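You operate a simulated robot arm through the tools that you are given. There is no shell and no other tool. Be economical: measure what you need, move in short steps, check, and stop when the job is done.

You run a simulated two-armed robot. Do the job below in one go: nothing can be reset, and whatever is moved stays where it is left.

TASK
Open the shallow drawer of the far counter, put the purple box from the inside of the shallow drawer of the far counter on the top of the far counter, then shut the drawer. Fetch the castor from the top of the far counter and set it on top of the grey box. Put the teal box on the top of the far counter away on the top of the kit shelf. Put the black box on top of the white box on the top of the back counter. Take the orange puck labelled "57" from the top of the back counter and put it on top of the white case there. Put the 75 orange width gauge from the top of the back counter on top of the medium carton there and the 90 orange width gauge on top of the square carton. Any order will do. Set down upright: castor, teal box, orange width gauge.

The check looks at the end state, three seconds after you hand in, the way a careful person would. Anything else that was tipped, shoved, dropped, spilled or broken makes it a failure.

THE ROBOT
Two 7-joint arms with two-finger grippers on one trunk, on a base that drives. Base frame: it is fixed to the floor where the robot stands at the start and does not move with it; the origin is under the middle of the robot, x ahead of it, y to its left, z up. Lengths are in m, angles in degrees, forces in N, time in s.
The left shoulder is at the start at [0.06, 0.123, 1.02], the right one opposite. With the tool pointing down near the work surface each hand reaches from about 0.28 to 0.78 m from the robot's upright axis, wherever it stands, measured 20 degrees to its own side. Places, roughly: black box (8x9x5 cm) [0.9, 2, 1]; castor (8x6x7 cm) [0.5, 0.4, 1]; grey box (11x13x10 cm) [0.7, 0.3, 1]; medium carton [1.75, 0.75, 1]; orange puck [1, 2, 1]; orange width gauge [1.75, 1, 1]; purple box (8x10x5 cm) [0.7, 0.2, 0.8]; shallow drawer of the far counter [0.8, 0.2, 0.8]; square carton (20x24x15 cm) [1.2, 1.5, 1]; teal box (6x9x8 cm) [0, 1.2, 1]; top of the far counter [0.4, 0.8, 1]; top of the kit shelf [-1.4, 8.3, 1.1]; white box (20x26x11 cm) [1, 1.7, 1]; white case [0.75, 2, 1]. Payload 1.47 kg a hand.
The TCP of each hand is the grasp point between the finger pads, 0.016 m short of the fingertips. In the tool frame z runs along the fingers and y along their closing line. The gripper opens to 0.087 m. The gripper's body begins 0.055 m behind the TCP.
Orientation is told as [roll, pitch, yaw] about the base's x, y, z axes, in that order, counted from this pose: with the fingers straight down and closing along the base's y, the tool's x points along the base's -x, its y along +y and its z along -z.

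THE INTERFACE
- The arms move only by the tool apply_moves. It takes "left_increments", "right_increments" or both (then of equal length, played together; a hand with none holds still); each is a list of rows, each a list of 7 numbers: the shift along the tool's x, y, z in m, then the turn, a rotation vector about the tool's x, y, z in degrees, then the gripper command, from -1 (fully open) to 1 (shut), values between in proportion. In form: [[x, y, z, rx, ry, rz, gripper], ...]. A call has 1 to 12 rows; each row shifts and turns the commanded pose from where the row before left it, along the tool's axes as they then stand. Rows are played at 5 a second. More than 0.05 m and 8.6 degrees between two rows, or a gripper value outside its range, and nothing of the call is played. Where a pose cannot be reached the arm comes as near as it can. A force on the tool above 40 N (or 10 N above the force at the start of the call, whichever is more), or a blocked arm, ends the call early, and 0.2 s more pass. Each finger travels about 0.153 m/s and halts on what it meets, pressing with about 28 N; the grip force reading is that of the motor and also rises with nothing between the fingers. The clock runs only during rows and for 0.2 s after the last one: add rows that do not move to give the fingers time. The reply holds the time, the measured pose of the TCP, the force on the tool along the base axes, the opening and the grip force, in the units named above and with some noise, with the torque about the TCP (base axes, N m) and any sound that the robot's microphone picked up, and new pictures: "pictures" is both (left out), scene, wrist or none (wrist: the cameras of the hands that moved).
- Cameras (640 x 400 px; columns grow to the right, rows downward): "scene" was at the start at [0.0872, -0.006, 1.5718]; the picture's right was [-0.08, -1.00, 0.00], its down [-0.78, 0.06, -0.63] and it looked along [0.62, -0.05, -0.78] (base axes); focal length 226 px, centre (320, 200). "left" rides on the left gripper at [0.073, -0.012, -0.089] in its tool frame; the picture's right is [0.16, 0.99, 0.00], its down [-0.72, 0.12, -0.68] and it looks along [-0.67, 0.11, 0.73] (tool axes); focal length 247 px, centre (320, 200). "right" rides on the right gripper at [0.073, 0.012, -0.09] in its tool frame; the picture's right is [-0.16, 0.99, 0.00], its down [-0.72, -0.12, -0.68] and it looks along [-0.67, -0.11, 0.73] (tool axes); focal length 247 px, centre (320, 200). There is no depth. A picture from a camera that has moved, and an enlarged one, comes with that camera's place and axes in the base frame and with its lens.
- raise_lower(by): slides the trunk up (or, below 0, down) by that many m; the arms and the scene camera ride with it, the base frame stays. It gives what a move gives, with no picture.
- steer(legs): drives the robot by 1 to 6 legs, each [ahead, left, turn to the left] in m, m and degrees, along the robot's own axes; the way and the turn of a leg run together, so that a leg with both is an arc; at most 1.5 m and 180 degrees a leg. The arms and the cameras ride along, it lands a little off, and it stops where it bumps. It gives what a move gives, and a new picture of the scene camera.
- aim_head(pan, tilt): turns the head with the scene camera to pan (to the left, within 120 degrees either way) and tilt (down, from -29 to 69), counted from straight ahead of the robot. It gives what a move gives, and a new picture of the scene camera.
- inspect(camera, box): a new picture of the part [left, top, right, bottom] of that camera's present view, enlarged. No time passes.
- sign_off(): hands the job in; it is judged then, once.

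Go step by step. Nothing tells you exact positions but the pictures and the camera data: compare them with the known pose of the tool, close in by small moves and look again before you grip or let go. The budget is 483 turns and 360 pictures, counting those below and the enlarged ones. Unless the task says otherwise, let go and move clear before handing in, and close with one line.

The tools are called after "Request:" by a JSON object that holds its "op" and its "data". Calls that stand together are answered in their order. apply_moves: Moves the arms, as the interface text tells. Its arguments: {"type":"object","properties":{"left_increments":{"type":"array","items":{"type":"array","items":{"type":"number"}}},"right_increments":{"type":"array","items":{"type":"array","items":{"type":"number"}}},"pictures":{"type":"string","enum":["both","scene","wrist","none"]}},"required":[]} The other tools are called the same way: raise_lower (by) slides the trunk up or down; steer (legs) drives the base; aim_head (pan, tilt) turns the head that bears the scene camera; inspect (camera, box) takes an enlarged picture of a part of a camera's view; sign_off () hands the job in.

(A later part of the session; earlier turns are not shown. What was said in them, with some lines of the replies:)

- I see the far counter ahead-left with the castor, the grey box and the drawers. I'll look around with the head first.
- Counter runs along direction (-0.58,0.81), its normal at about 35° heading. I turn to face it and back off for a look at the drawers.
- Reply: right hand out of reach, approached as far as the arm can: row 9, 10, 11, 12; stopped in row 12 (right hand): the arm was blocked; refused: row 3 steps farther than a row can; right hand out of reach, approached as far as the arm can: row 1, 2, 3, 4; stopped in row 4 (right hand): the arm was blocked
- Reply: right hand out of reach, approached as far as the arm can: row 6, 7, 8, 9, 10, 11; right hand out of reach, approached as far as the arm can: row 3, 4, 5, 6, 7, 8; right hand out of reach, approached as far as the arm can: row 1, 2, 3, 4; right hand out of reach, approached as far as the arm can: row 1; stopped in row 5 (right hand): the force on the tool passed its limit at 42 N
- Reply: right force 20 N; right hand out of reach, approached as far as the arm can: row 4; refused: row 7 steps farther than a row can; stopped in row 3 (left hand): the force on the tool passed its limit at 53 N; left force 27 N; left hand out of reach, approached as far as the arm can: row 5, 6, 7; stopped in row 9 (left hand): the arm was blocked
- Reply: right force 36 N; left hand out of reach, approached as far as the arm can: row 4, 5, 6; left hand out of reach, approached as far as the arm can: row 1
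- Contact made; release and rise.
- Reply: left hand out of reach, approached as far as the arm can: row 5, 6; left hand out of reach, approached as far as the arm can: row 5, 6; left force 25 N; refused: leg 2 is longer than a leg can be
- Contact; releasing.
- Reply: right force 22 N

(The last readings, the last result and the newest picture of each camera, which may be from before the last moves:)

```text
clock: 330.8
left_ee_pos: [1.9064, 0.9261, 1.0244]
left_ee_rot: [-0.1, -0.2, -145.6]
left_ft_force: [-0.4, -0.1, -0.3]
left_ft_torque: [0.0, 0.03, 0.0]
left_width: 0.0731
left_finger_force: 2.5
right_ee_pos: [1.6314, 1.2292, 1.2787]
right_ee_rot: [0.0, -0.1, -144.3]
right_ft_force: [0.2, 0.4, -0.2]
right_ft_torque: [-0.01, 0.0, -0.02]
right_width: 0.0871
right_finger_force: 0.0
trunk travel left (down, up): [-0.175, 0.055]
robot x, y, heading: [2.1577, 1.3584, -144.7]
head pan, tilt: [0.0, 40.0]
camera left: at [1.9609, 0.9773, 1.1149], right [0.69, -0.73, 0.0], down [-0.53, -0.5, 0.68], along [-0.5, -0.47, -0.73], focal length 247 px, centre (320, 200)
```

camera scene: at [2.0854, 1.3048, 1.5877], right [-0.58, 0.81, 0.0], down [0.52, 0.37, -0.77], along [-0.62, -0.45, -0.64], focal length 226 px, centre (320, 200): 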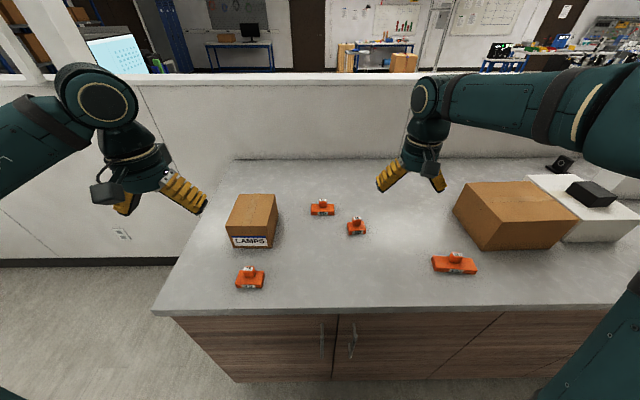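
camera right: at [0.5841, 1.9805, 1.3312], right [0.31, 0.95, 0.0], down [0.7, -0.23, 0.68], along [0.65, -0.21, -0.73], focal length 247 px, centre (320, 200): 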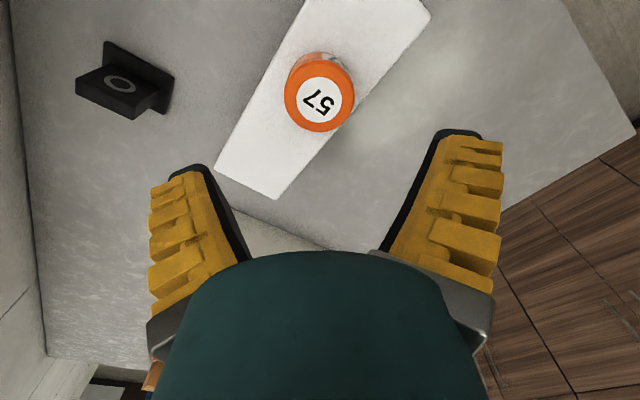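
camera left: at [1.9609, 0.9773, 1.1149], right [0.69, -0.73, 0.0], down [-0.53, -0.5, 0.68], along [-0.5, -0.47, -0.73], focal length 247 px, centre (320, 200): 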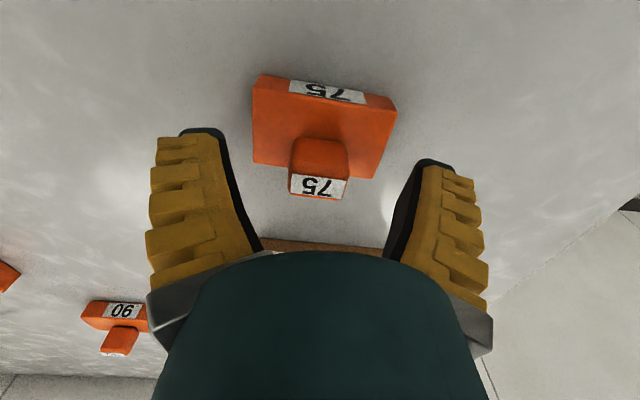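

Request:
{"op": "apply_moves", "data": {"left_increments": [[0, 0, 0.003, 0, 0, 0, 0], [0, 0, 0, 0, 0, 0, 0.5], [0, 0, 0, 0, 0, 0, 1], [0, 0, 0, 0, 0, 0, 1], [0, 0, -0.02, 0, 0, 0, 1], [0, 0, -0.04, 0, 0, 0, 1], [0, 0, -0.05, 0, 0, 0, 1]], "pictures": "both"}}

```text
clock: 332.4
left_ee_pos: [1.9072, 0.9268, 1.1325]
left_ee_rot: [-0.3, -0.1, -145.6]
left_ft_force: [0.5, 0.0, -0.9]
left_ft_torque: [0.0, 0.0, 0.02]
left_width: 0.0228
left_finger_force: 28.4
right_ee_pos: [1.6314, 1.2307, 1.2792]
right_ee_rot: [0.0, -0.1, -144.4]
right_ft_force: [0.0, -0.8, 0.1]
right_ft_torque: [-0.01, 0.03, -0.01]
right_width: 0.0867
right_finger_force: 0.1
trunk travel left (down, up): [-0.175, 0.055]
robot x, y, heading: [2.16, 1.3601, -144.4]
head pan, tilt: [0.0, 40.0]
camera scene: at [2.0857, 1.3061, 1.5878], right [-0.58, 0.81, 0.0], down [0.52, 0.37, -0.77], along [-0.62, -0.45, -0.64], focal length 226 px, centre (320, 200)
camera left: at [1.9618, 0.9784, 1.2218], right [0.69, -0.73, 0.0], down [-0.53, -0.51, 0.68], along [-0.5, -0.47, -0.73], focal length 247 px, centre (320, 200)
```

scene: 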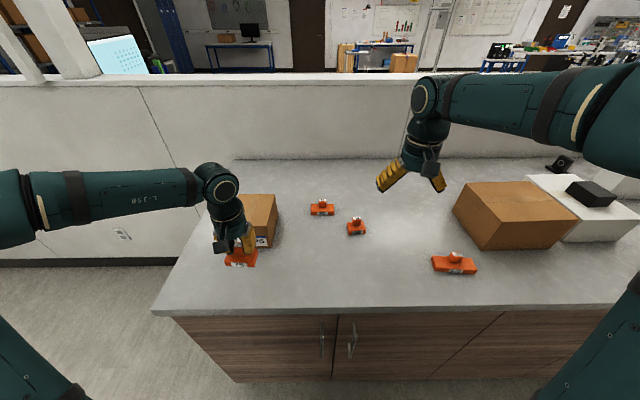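
left: 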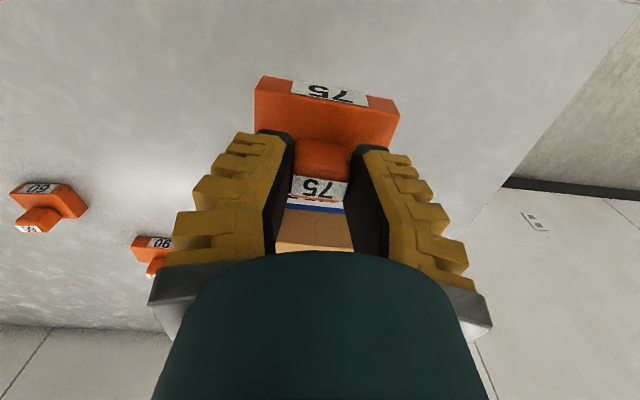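

Request:
{"op": "apply_moves", "data": {"left_increments": [[0, 0, -0.05, 0, 0, 0, 1], [0, 0, -0.03, 0, 0, 0, 1], [-0.045, 0.007, 0, 0, 0, 0, 1], [-0.045, 0.007, 0, 0, 0, 0, 1], [-0.045, 0.007, 0, 0, 0, 0, 1], [-0.045, 0.007, 0, 0, 0, 0, 1], [-0.023, 0.004, 0.02, 0, 0, 0, 1]], "pictures": "both"}}

```text
clock: 334.0
left_ee_pos: [1.7572, 0.7871, 1.1901]
left_ee_rot: [0.0, -0.2, -145.6]
left_ft_force: [0.9, 0.2, -1.6]
left_ft_torque: [0.01, 0.04, 0.0]
left_width: 0.0223
left_finger_force: 28.5
right_ee_pos: [1.6308, 1.2296, 1.2799]
right_ee_rot: [0.1, 0.0, -144.4]
right_ft_force: [0.1, -0.6, 0.5]
right_ft_torque: [0.06, -0.03, 0.0]
right_width: 0.0871
right_finger_force: 0.1
trunk travel left (down, up): [-0.175, 0.055]
robot x, y, heading: [2.1627, 1.3626, -144.5]
head pan, tilt: [0.0, 40.0]
camera scene: at [2.0851, 1.3045, 1.5877], right [-0.58, 0.81, 0.0], down [0.52, 0.37, -0.77], along [-0.62, -0.45, -0.64], focal length 226 px, centre (320, 200)
camera left: at [1.8109, 0.839, 1.2797], right [0.69, -0.73, 0.0], down [-0.53, -0.5, 0.68], along [-0.5, -0.47, -0.73], focal length 247 px, centre (320, 200)
```

scene: 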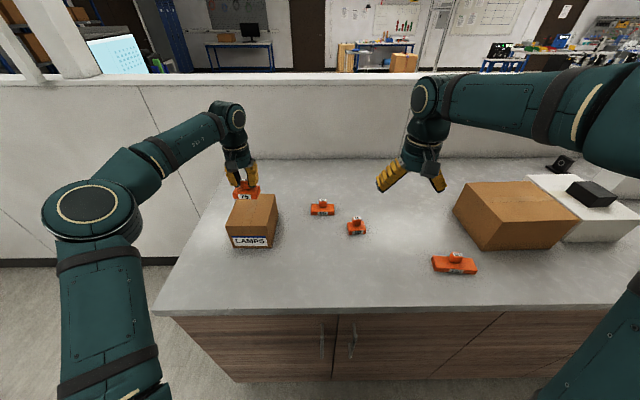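
left: 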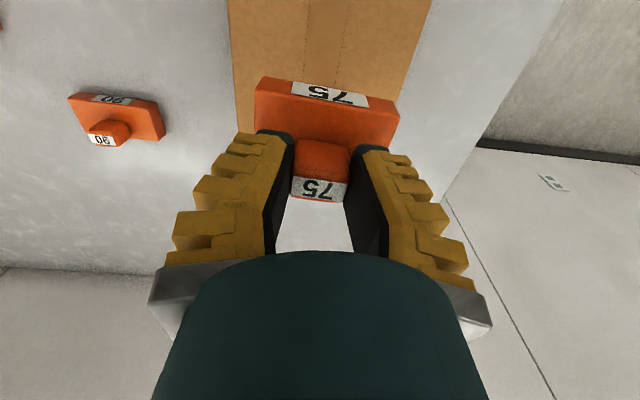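

Request:
{"op": "apply_moves", "data": {"left_increments": [[0, 0, 0.04, 0, 0, 0, 1], [0, 0, 0.015, 0, 0, 0, 1], [0, 0, 0.005, 0, 0, 0, 1], [0, 0, 0.005, 0, 0, 0, 1]], "pictures": "scene"}}

Request:
{"op": "inspect", "data": {"camera": "scene", "box": [200, 160, 296, 220]}}

```text
clock: 335.0
left_ee_pos: [1.7567, 0.7864, 1.1321]
left_ee_rot: [-0.2, -0.5, -145.6]
left_ft_force: [0.0, -3.6, 23.2]
left_ft_torque: [-0.16, 0.06, 0.04]
left_width: 0.0241
left_finger_force: 28.2
right_ee_pos: [1.6324, 1.2313, 1.2797]
right_ee_rot: [0.1, -0.1, -144.4]
right_ft_force: [0.1, 0.4, 0.2]
right_ft_torque: [0.01, 0.0, -0.01]
right_width: 0.0869
right_finger_force: 0.0
trunk travel left (down, up): [-0.175, 0.055]
robot x, y, heading: [2.1621, 1.3603, -144.5]
head pan, tilt: [0.0, 40.0]
camera scene: at [2.0866, 1.3067, 1.5882], right [-0.58, 0.81, 0.0], down [0.52, 0.37, -0.77], along [-0.62, -0.45, -0.64], focal length 226 px, centre (320, 200)
```

scene: 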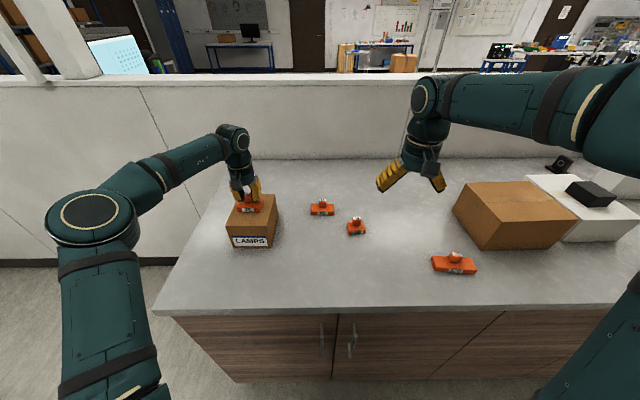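

```text
6.67 times, centred on (248, 190) of scene
camera zoom: at [2.0866, 1.3067, 1.5882], right [-0.58, 0.81, 0.0], down [0.52, 0.37, -0.77], along [-0.62, -0.45, -0.64], focal length 1508 px, centre (800, 267)
```

zoom: 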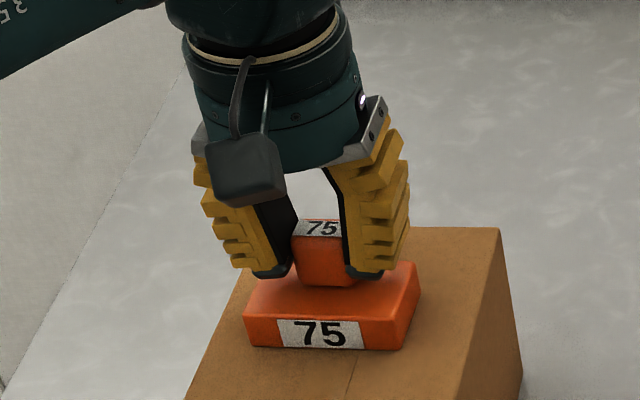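

Request:
{"op": "apply_moves", "data": {"left_increments": [[0, 0, -0.003, 0, 0, 0, 1], [0, 0, 0, 0, 0, 0, 0], [0, 0, 0, 0, 0, 0, -0.3], [0, 0, 0, 0, 0, 0, -0.3], [0, 0, -0.03, 0, 0, 0, -0.3], [0, 0, -0.05, 0, 0, 0, -0.3], [0, 0, -0.05, 0, 0, 0, -0.3], [0.045, 0.01, 0, 0, 0, 0, -0.3], [0.045, 0.01, 0, 0, 0, 0, -0.3], [0.045, 0.01, 0, 0, 0, 0, -0.3]], "pictures": "both"}}

Request:
{"op": "inspect", "data": {"camera": "scene", "box": [200, 170, 360, 270]}}

```text
clock: 337.2
left_ee_pos: [1.8857, 0.8396, 1.2587]
left_ee_rot: [-0.2, -0.1, -145.7]
left_ft_force: [0.9, -0.8, 0.1]
left_ft_torque: [-0.04, 0.01, -0.02]
left_width: 0.0617
left_finger_force: 3.1
right_ee_pos: [1.6326, 1.2303, 1.2794]
right_ee_rot: [0.0, -0.1, -144.3]
right_ft_force: [1.8, 0.9, 0.5]
right_ft_torque: [0.01, 0.01, -0.01]
right_width: 0.0867
right_finger_force: 0.1
trunk travel left (down, up): [-0.175, 0.055]
robot x, y, heading: [2.16, 1.3623, -144.2]
head pan, tilt: [0.0, 40.0]
camera scene: at [2.0878, 1.306, 1.5879], right [-0.58, 0.81, 0.0], down [0.52, 0.37, -0.77], along [-0.62, -0.45, -0.64], focal length 226 px, centre (320, 200)
camera left: at [1.9406, 0.8902, 1.349], right [0.69, -0.73, 0.0], down [-0.53, -0.5, 0.68], along [-0.5, -0.47, -0.73], focal length 247 px, centre (320, 200)
```

scene: 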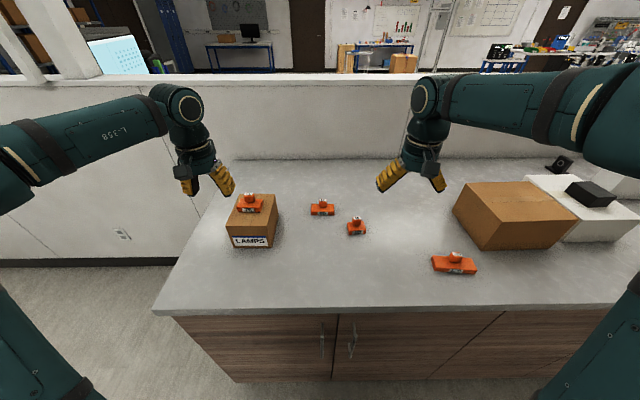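
left: 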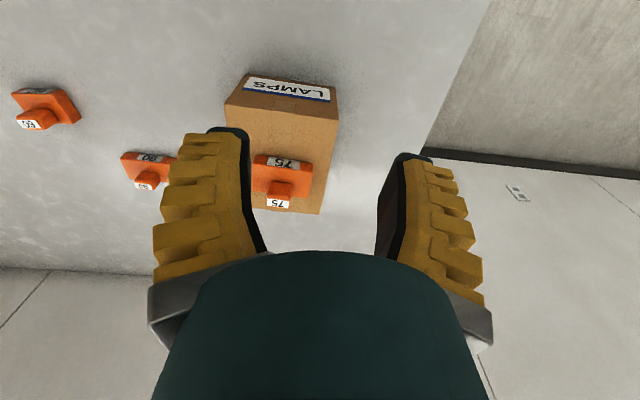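

```text
4.00 times, centred on (280, 220) of scene
camera zoom: at [2.0878, 1.306, 1.5879], right [-0.58, 0.81, 0.0], down [0.52, 0.37, -0.77], along [-0.62, -0.45, -0.64], focal length 904 px, centre (480, 120)
```

zoom: 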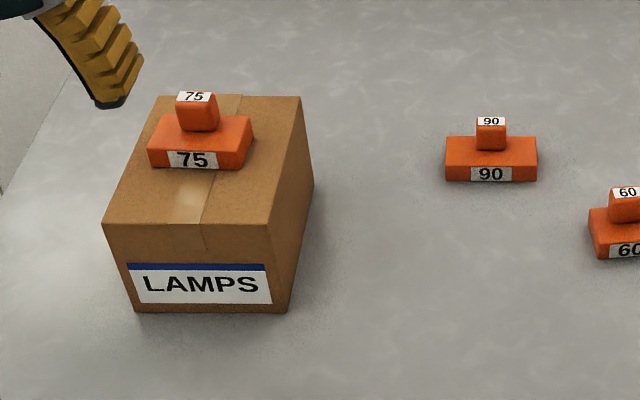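

Request:
{"op": "steer", "data": {"legs": [[0.05, 0.15, 0]]}}

```text
clock: 339.1
left_ee_pos: [1.925, 0.692, 1.2587]
left_ee_rot: [-0.3, -0.1, -146.0]
left_ft_force: [0.0, 0.3, -0.4]
left_ft_torque: [0.01, 0.01, 0.01]
left_width: 0.0612
left_finger_force: 4.1
right_ee_pos: [1.6757, 1.0852, 1.2798]
right_ee_rot: [0.1, 0.0, -144.7]
right_ft_force: [-0.3, -0.2, 0.0]
right_ft_torque: [0.01, 0.0, -0.01]
right_width: 0.0869
right_finger_force: 0.0
trunk travel left (down, up): [-0.175, 0.055]
robot x, y, heading: [2.2076, 1.2169, -145.1]
head pan, tilt: [0.0, 40.0]
camera scene: at [2.1288, 1.1573, 1.5877], right [-0.58, 0.82, 0.0], down [0.53, 0.37, -0.77], along [-0.63, -0.44, -0.64], focal length 226 px, centre (320, 200)
```

scene: 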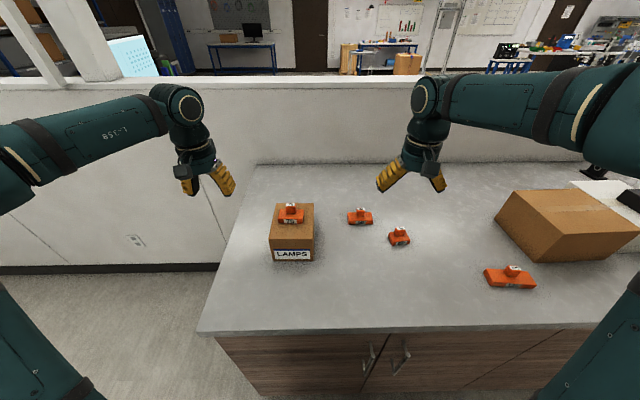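

Request:
{"op": "apply_moves", "data": {"right_increments": [[-0.045, 0.01, 0, 0, 0, 0, -0.6], [-0.045, 0.01, 0, 0, 0, 0, -0.6], [-0.045, 0.01, 0, 0, 0, 0, -0.6], [-0.045, 0.01, 0, 0, 0, 0, -0.6], [-0.026, 0.01, 0.02, 0, 0, 0, -0.6], [0, 0, 0.05, 0, 0, 0, -0.6], [0, 0, 0.05, 0, 0, 0, -0.6]], "pictures": "wrist"}}

```text
clock: 340.7
left_ee_pos: [1.9236, 0.6911, 1.258]
left_ee_rot: [-0.2, -0.1, -146.0]
left_ft_force: [0.2, 0.3, 0.0]
left_ft_torque: [-0.01, -0.03, -0.02]
left_width: 0.0615
left_finger_force: 3.3
right_ee_pos: [1.5397, 0.9298, 1.1589]
right_ee_rot: [0.0, 0.0, -144.9]
right_ft_force: [-0.4, -0.6, 0.2]
right_ft_torque: [0.0, 0.01, -0.01]
right_width: 0.0731
right_finger_force: 2.5
right hand out of reach, approached as far as the arm can: row 5
trunk travel left (down, up): [-0.175, 0.055]
robot x, y, heading: [2.2036, 1.211, -144.9]
head pan, tilt: [0.0, 40.0]
camera right: at [1.6067, 0.9634, 1.2487], right [0.44, -0.9, 0.0], down [-0.66, -0.32, 0.68], along [-0.61, -0.3, -0.73], focal length 247 px, centre (320, 200)
```

right: 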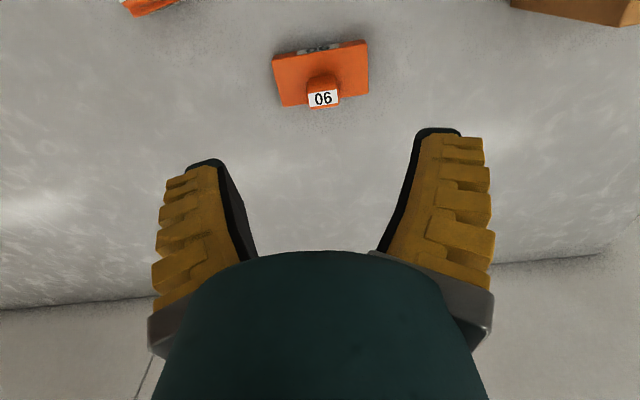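

Request:
{"op": "apply_moves", "data": {"right_increments": [[-0.008, 0.001, 0.04, 0, 0, 0, -0.6], [0, 0, 0.045, 0, 0, 0, -0.6], [0, 0, 0.03, 0, 0, 0, -0.6]], "pictures": "wrist"}}

```text
clock: 341.5
left_ee_pos: [1.9232, 0.6912, 1.2591]
left_ee_rot: [-0.2, -0.1, -145.9]
left_ft_force: [-0.4, -0.3, -0.9]
left_ft_torque: [-0.02, 0.0, -0.01]
left_width: 0.0614
left_finger_force: 3.7
right_ee_pos: [1.5341, 0.9214, 1.0435]
right_ee_rot: [0.1, 0.0, -144.8]
right_ft_force: [-0.2, 0.1, 0.0]
right_ft_torque: [0.0, -0.02, 0.03]
right_width: 0.0735
right_finger_force: 2.0
trunk travel left (down, up): [-0.175, 0.055]
robot x, y, heading: [2.2036, 1.2096, -144.7]
head pan, tilt: [0.0, 40.0]
camera right: at [1.6005, 0.9544, 1.1332], right [0.44, -0.9, 0.0], down [-0.66, -0.32, 0.68], along [-0.61, -0.3, -0.73], focal length 247 px, centre (320, 200)
```

right: 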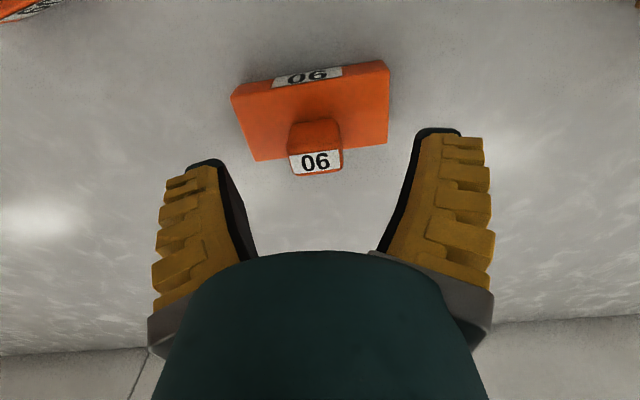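

Request:
{"op": "apply_moves", "data": {"right_increments": [[0, 0, 0.021, 0, 0, 0, -0.6], [0, 0, 0, 0, 0, 0, 0.3], [0, 0, 0, 0, 0, 0, 1], [0, 0, 0, 0, 0, 0, 1], [0, 0, -0.02, 0, 0, 0, 1], [0, 0, -0.04, 0, 0, 0, 1], [0, 0, -0.05, 0, 0, 0, 1], [0.04, -0.02, 0, 0, 0, 0, 1], [0.04, -0.02, 0, 0, 0, 0, 1]], "pictures": "wrist"}}

```text
clock: 343.5
left_ee_pos: [1.9243, 0.6928, 1.2594]
left_ee_rot: [-0.1, -0.2, -146.1]
left_ft_force: [0.2, 0.6, -0.5]
left_ft_torque: [0.02, 0.05, -0.01]
left_width: 0.0614
left_finger_force: 3.9
right_ee_pos: [1.5763, 1.006, 1.1298]
right_ee_rot: [0.0, -0.1, -144.8]
right_ft_force: [-0.4, 0.2, -2.1]
right_ft_torque: [0.0, -0.03, -0.02]
right_width: 0.0218
right_finger_force: 27.7
trunk travel left (down, up): [-0.175, 0.055]
robot x, y, heading: [2.2029, 1.2095, -144.9]
head pan, tilt: [0.0, 40.0]
camera right: at [1.6423, 1.0384, 1.2187], right [0.44, -0.9, 0.0], down [-0.66, -0.32, 0.68], along [-0.61, -0.3, -0.73], focal length 247 px, centre (320, 200)
```

right: 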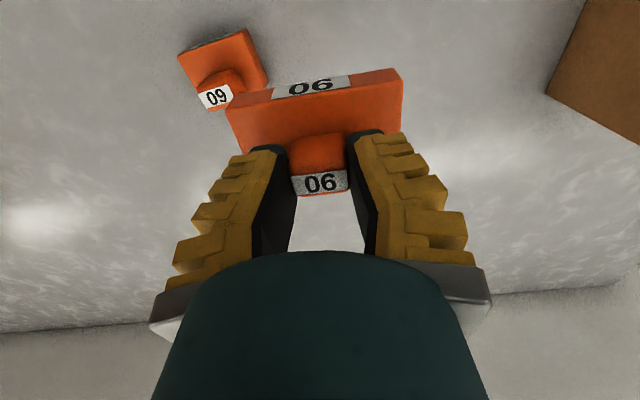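

Request:
{"op": "apply_moves", "data": {"right_increments": [[0, 0, -0.05, 0, 0, 0, 1], [0, 0, -0.05, 0, 0, 0, 1], [0, 0, -0.04, 0, 0, 0, 1]], "left_increments": [[0.01, 0, -0.02, 0, 0, 0, -0.3], [0.01, 0, -0.02, 0, 0, 0, -0.3], [0.01, 0, -0.02, 0, 0, 0, -0.3]], "pictures": "none"}}

Request:
{"op": "steer", "data": {"legs": [[-0.03, -0.58, 0]]}}

Request:
{"op": "inspect", "data": {"camera": "scene", "box": [320, 130, 560, 280]}}

```text
clock: 344.3
left_ee_pos: [1.9496, 0.709, 1.3186]
left_ee_rot: [-0.1, -0.2, -146.0]
left_ft_force: [0.7, 0.1, 0.3]
left_ft_torque: [-0.03, -0.01, -0.02]
left_width: 0.0615
left_finger_force: 3.5
right_ee_pos: [1.5737, 1.0043, 1.271]
right_ee_rot: [0.1, -0.1, -144.9]
right_ft_force: [-0.4, 0.7, -1.6]
right_ft_torque: [0.02, -0.04, 0.01]
right_width: 0.022
right_finger_force: 28.1
trunk travel left (down, up): [-0.175, 0.055]
robot x, y, heading: [2.2038, 1.2128, -144.6]
head pan, tilt: [0.0, 40.0]
```

```text
clock: 350.0
left_ee_pos: [1.6308, 1.2105, 1.3181]
left_ee_rot: [-0.3, -0.1, -146.7]
left_ft_force: [0.2, 0.7, 0.2]
left_ft_torque: [0.02, -0.01, 0.0]
left_width: 0.0611
left_finger_force: 3.4
right_ee_pos: [1.2593, 1.5094, 1.2707]
right_ee_rot: [-0.1, -0.1, -145.6]
right_ft_force: [0.3, -0.2, -0.8]
right_ft_torque: [-0.04, 0.03, -0.01]
right_width: 0.0219
right_finger_force: 27.8
trunk travel left (down, up): [-0.175, 0.055]
robot x, y, heading: [1.8941, 1.7167, -145.8]
head pan, tilt: [0.0, 40.0]
camera scene: at [1.8163, 1.6575, 1.5877], right [-0.57, 0.82, 0.0], down [0.53, 0.36, -0.77], along [-0.63, -0.43, -0.64], focal length 226 px, centre (320, 200)
```

scene: 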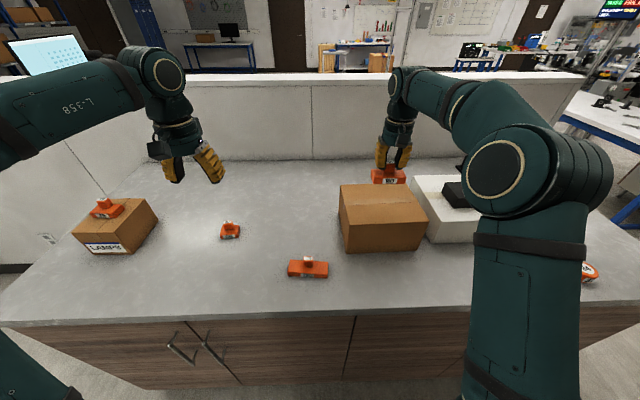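

```text
2.67 times, centred on (440, 205) of scene
camera zoom: at [1.8163, 1.6575, 1.5877], right [-0.57, 0.82, 0.0], down [0.53, 0.36, -0.77], along [-0.63, -0.43, -0.64], focal length 603 px, centre (0, 187)
```

zoom: 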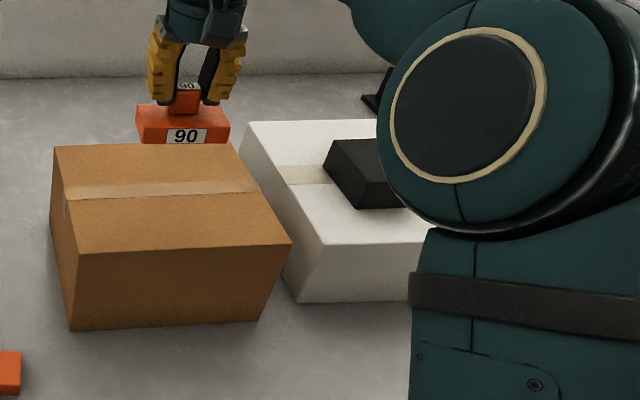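

Request:
{"op": "apply_moves", "data": {"right_increments": [[0, 0, 0.04, 0, 0, 0, 1], [0, 0, 0.04, 0, 0, 0, 1]], "pictures": "both"}}

```text
clock: 350.6
left_ee_pos: [1.6311, 1.2098, 1.3182]
left_ee_rot: [-0.2, -0.1, -146.8]
left_ft_force: [-0.6, 0.3, 0.3]
left_ft_torque: [0.01, -0.02, 0.02]
left_width: 0.0615
left_finger_force: 3.5
right_ee_pos: [1.2542, 1.5071, 1.1884]
right_ee_rot: [0.0, -0.1, -145.5]
right_ft_force: [-0.1, 0.5, -1.6]
right_ft_torque: [0.0, -0.01, 0.01]
right_width: 0.022
right_finger_force: 28.1
trunk travel left (down, up): [-0.175, 0.055]
robot x, y, heading: [1.8922, 1.7138, -145.3]
head pan, tilt: [0.0, 40.0]
camera scene: at [1.8159, 1.6571, 1.5877], right [-0.57, 0.82, 0.0], down [0.53, 0.36, -0.77], along [-0.63, -0.43, -0.64], focal length 226 px, centre (320, 200)
camera right: at [1.322, 1.5395, 1.2784], right [0.43, -0.9, 0.0], down [-0.66, -0.31, 0.68], along [-0.61, -0.29, -0.73], focal length 247 px, centre (320, 200)
```

scene: 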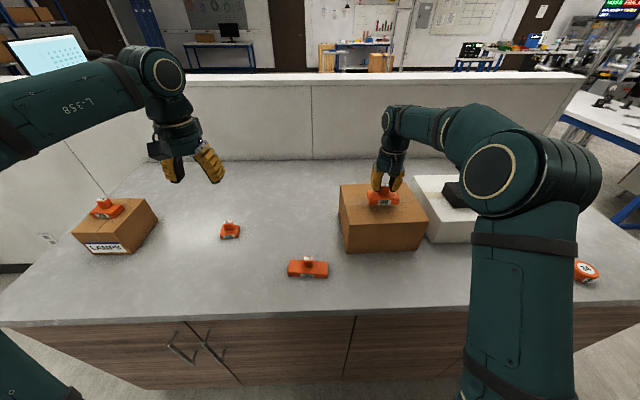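
right: 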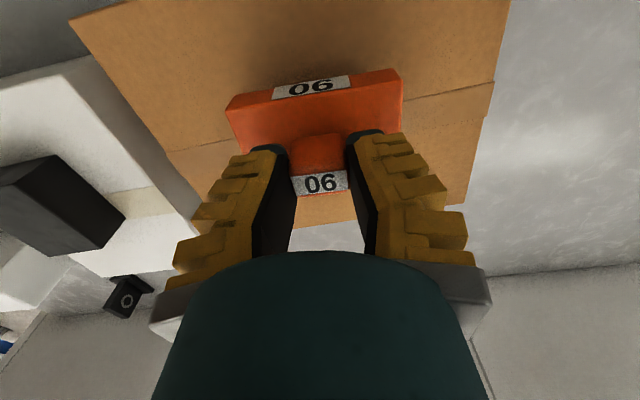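

Request:
{"op": "apply_moves", "data": {"right_increments": [[0, 0, 0.008, 0, 0, 0, 1], [0, 0, 0.004, 0, 0, 0, 1], [0, 0, 0.003, 0, 0, 0, 1]], "pictures": "none"}}

```text
clock: 351.4
left_ee_pos: [1.6308, 1.2113, 1.3183]
left_ee_rot: [-0.2, -0.1, -146.7]
left_ft_force: [0.0, 0.2, -0.4]
left_ft_torque: [0.0, 0.0, -0.04]
left_width: 0.0615
left_finger_force: 3.6
right_ee_pos: [1.2578, 1.5076, 1.174]
right_ee_rot: [0.0, -0.1, -145.6]
right_ft_force: [0.4, -0.5, -1.7]
right_ft_torque: [-0.01, -0.03, -0.01]
right_width: 0.0221
right_finger_force: 27.9
trunk travel left (down, up): [-0.175, 0.055]
robot x, y, heading: [1.894, 1.7177, -145.3]
head pan, tilt: [0.0, 40.0]
```

Request:
{"op": "apply_moves", "data": {"right_increments": [[0, 0, 0.003, 0, 0, 0, 1], [0, 0, 0.003, 0, 0, 0, 1], [0, 0, 0, 0, 0, 0, 1]], "pictures": "none"}}

```text
clock: 352.2
left_ee_pos: [1.6296, 1.2113, 1.3193]
left_ee_rot: [-0.2, -0.1, -146.7]
left_ft_force: [0.6, 0.2, 0.6]
left_ft_torque: [0.0, 0.03, 0.0]
left_width: 0.0613
left_finger_force: 3.8
right_ee_pos: [1.2587, 1.5082, 1.1669]
right_ee_rot: [0.0, -0.1, -145.4]
right_ft_force: [-0.2, -0.4, -1.7]
right_ft_torque: [0.01, 0.01, 0.02]
right_width: 0.0218
right_finger_force: 27.9
trunk travel left (down, up): [-0.175, 0.055]
robot x, y, heading: [1.8924, 1.7123, -145.4]
head pan, tilt: [0.0, 40.0]
```

Request:
{"op": "apply_moves", "data": {"right_increments": [[0, 0, 0.003, 0, 0, 0, 1], [0, 0, 0.003, 0, 0, 0, 1], [0, 0, 0, 0, 0, 0, 1]], "pictures": "none"}}

Request:
{"op": "inspect", "data": {"camera": "scene", "box": [336, 160, 432, 220]}}

```text
clock: 353.0
left_ee_pos: [1.631, 1.2113, 1.3185]
left_ee_rot: [-0.2, -0.2, -146.7]
left_ft_force: [0.3, 0.3, 0.0]
left_ft_torque: [-0.01, -0.01, 0.02]
left_width: 0.0617
left_finger_force: 3.9
right_ee_pos: [1.2577, 1.5077, 1.1636]
right_ee_rot: [0.0, -0.2, -145.5]
right_ft_force: [-1.5, -0.3, 7.7]
right_ft_torque: [0.08, -0.18, 0.03]
right_width: 0.0231
right_finger_force: 28.1
trunk travel left (down, up): [-0.175, 0.055]
robot x, y, heading: [1.8892, 1.7126, -145.5]
head pan, tilt: [0.0, 40.0]
```

```text
6.67 times, centred on (384, 190) of scene
camera zoom: at [1.817, 1.6576, 1.5879], right [-0.57, 0.82, 0.0], down [0.53, 0.36, -0.77], along [-0.63, -0.43, -0.64], focal length 1508 px, centre (-107, 267)
```

zoom: 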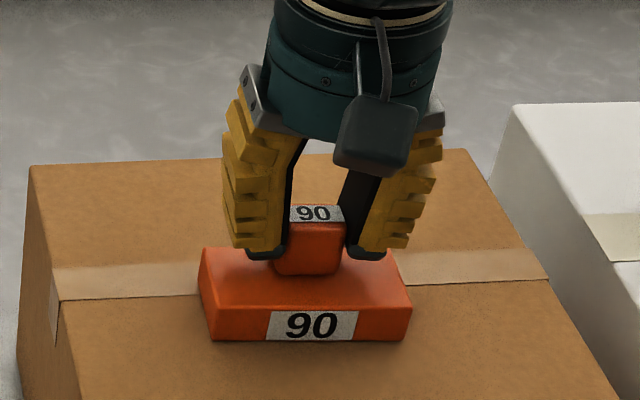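

Contact made, gauge upright on the carton. Releasing and moving clear.

Request:
{"op": "apply_moves", "data": {"right_increments": [[0, 0, 0, 0, 0, 0, 0.3], [0, 0, 0, 0, 0, 0, -0.3], [0, 0, 0, 0, 0, 0, -0.3], [0, 0, -0.03, 0, 0, 0, -0.3], [0, 0, -0.05, 0, 0, 0, -0.3], [0, 0, -0.05, 0, 0, 0, -0.3], [0.045, 0, 0, 0, 0, 0, -0.3], [0.045, 0, 0, 0, 0, 0, -0.3], [0.045, 0, 0, 0, 0, 0, -0.3]], "pictures": "scene"}}

Request:
{"op": "inspect", "data": {"camera": "scene", "box": [320, 130, 560, 280]}}

```text
clock: 355.0
left_ee_pos: [1.6326, 1.211, 1.3196]
left_ee_rot: [0.0, -0.2, -146.7]
left_ft_force: [0.2, 0.4, 0.7]
left_ft_torque: [-0.02, 0.01, -0.01]
left_width: 0.0614
left_finger_force: 3.3
right_ee_pos: [1.3721, 1.5866, 1.2901]
right_ee_rot: [0.0, -0.2, -145.4]
right_ft_force: [0.1, 1.0, 0.3]
right_ft_torque: [-0.06, -0.01, 0.03]
right_width: 0.0613
right_finger_force: 3.0
trunk travel left (down, up): [-0.175, 0.055]
robot x, y, heading: [1.8917, 1.7103, -145.7]
head pan, tilt: [0.0, 40.0]
camera scene: at [1.8183, 1.6592, 1.5879], right [-0.57, 0.82, 0.0], down [0.53, 0.36, -0.77], along [-0.63, -0.43, -0.64], focal length 226 px, centre (320, 200)
```

scene: 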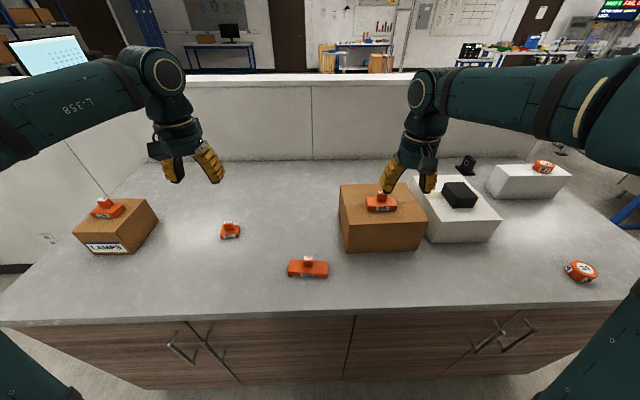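

```text
2.67 times, centred on (440, 205) of scene
camera zoom: at [1.8183, 1.6592, 1.5879], right [-0.57, 0.82, 0.0], down [0.53, 0.36, -0.77], along [-0.63, -0.43, -0.64], focal length 603 px, centre (0, 187)
```

zoom: 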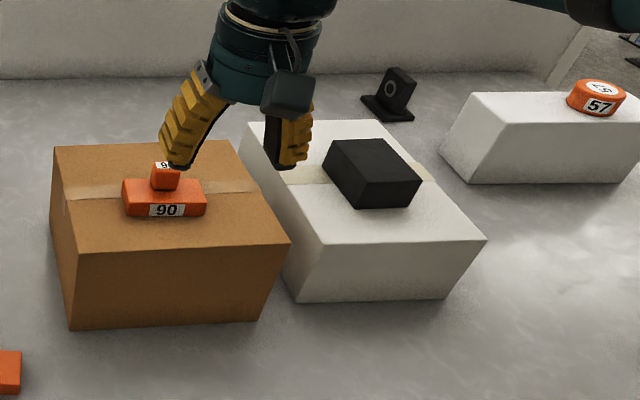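

All the items are in place and the drawer looked flush in the later views. I'll back the robot away from the counter before handing in.

Request:
{"op": "steer", "data": {"legs": [[-0.2, 0, 0]]}}

Request:
{"op": "sign_off", "data": {}}

```text
clock: 356.6
left_ee_pos: [1.7952, 1.3215, 1.318]
left_ee_rot: [-0.3, -0.2, -146.6]
left_ft_force: [0.1, -0.3, -0.5]
left_ft_torque: [-0.01, 0.03, 0.01]
left_width: 0.0613
left_finger_force: 3.5
right_ee_pos: [1.5331, 1.697, 1.2894]
right_ee_rot: [0.0, -0.1, -145.4]
right_ft_force: [0.2, 0.5, 0.0]
right_ft_torque: [-0.03, 0.02, 0.0]
right_width: 0.0613
right_finger_force: 2.9
trunk travel left (down, up): [-0.175, 0.055]
robot x, y, heading: [2.054, 1.8226, -145.5]
head pan, tilt: [0.0, 40.0]
camera scene: at [1.9791, 1.7692, 1.5878], right [-0.57, 0.82, 0.0], down [0.53, 0.36, -0.77], along [-0.63, -0.44, -0.64], focal length 226 px, centre (320, 200)
```

scene: 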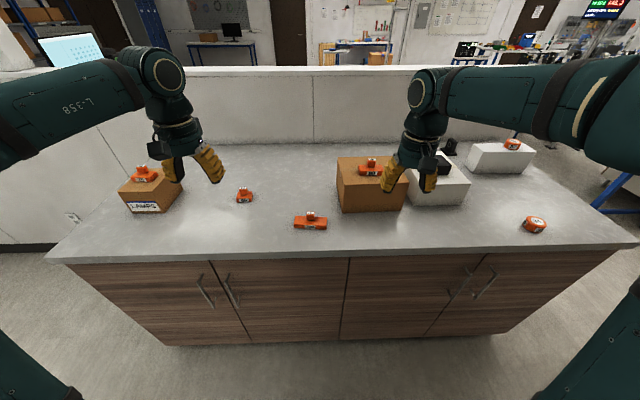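

```text
The job is handed in.
```

I finished every placement on the list, shut the drawer, backed the robot clear of the counter and handed the job in.
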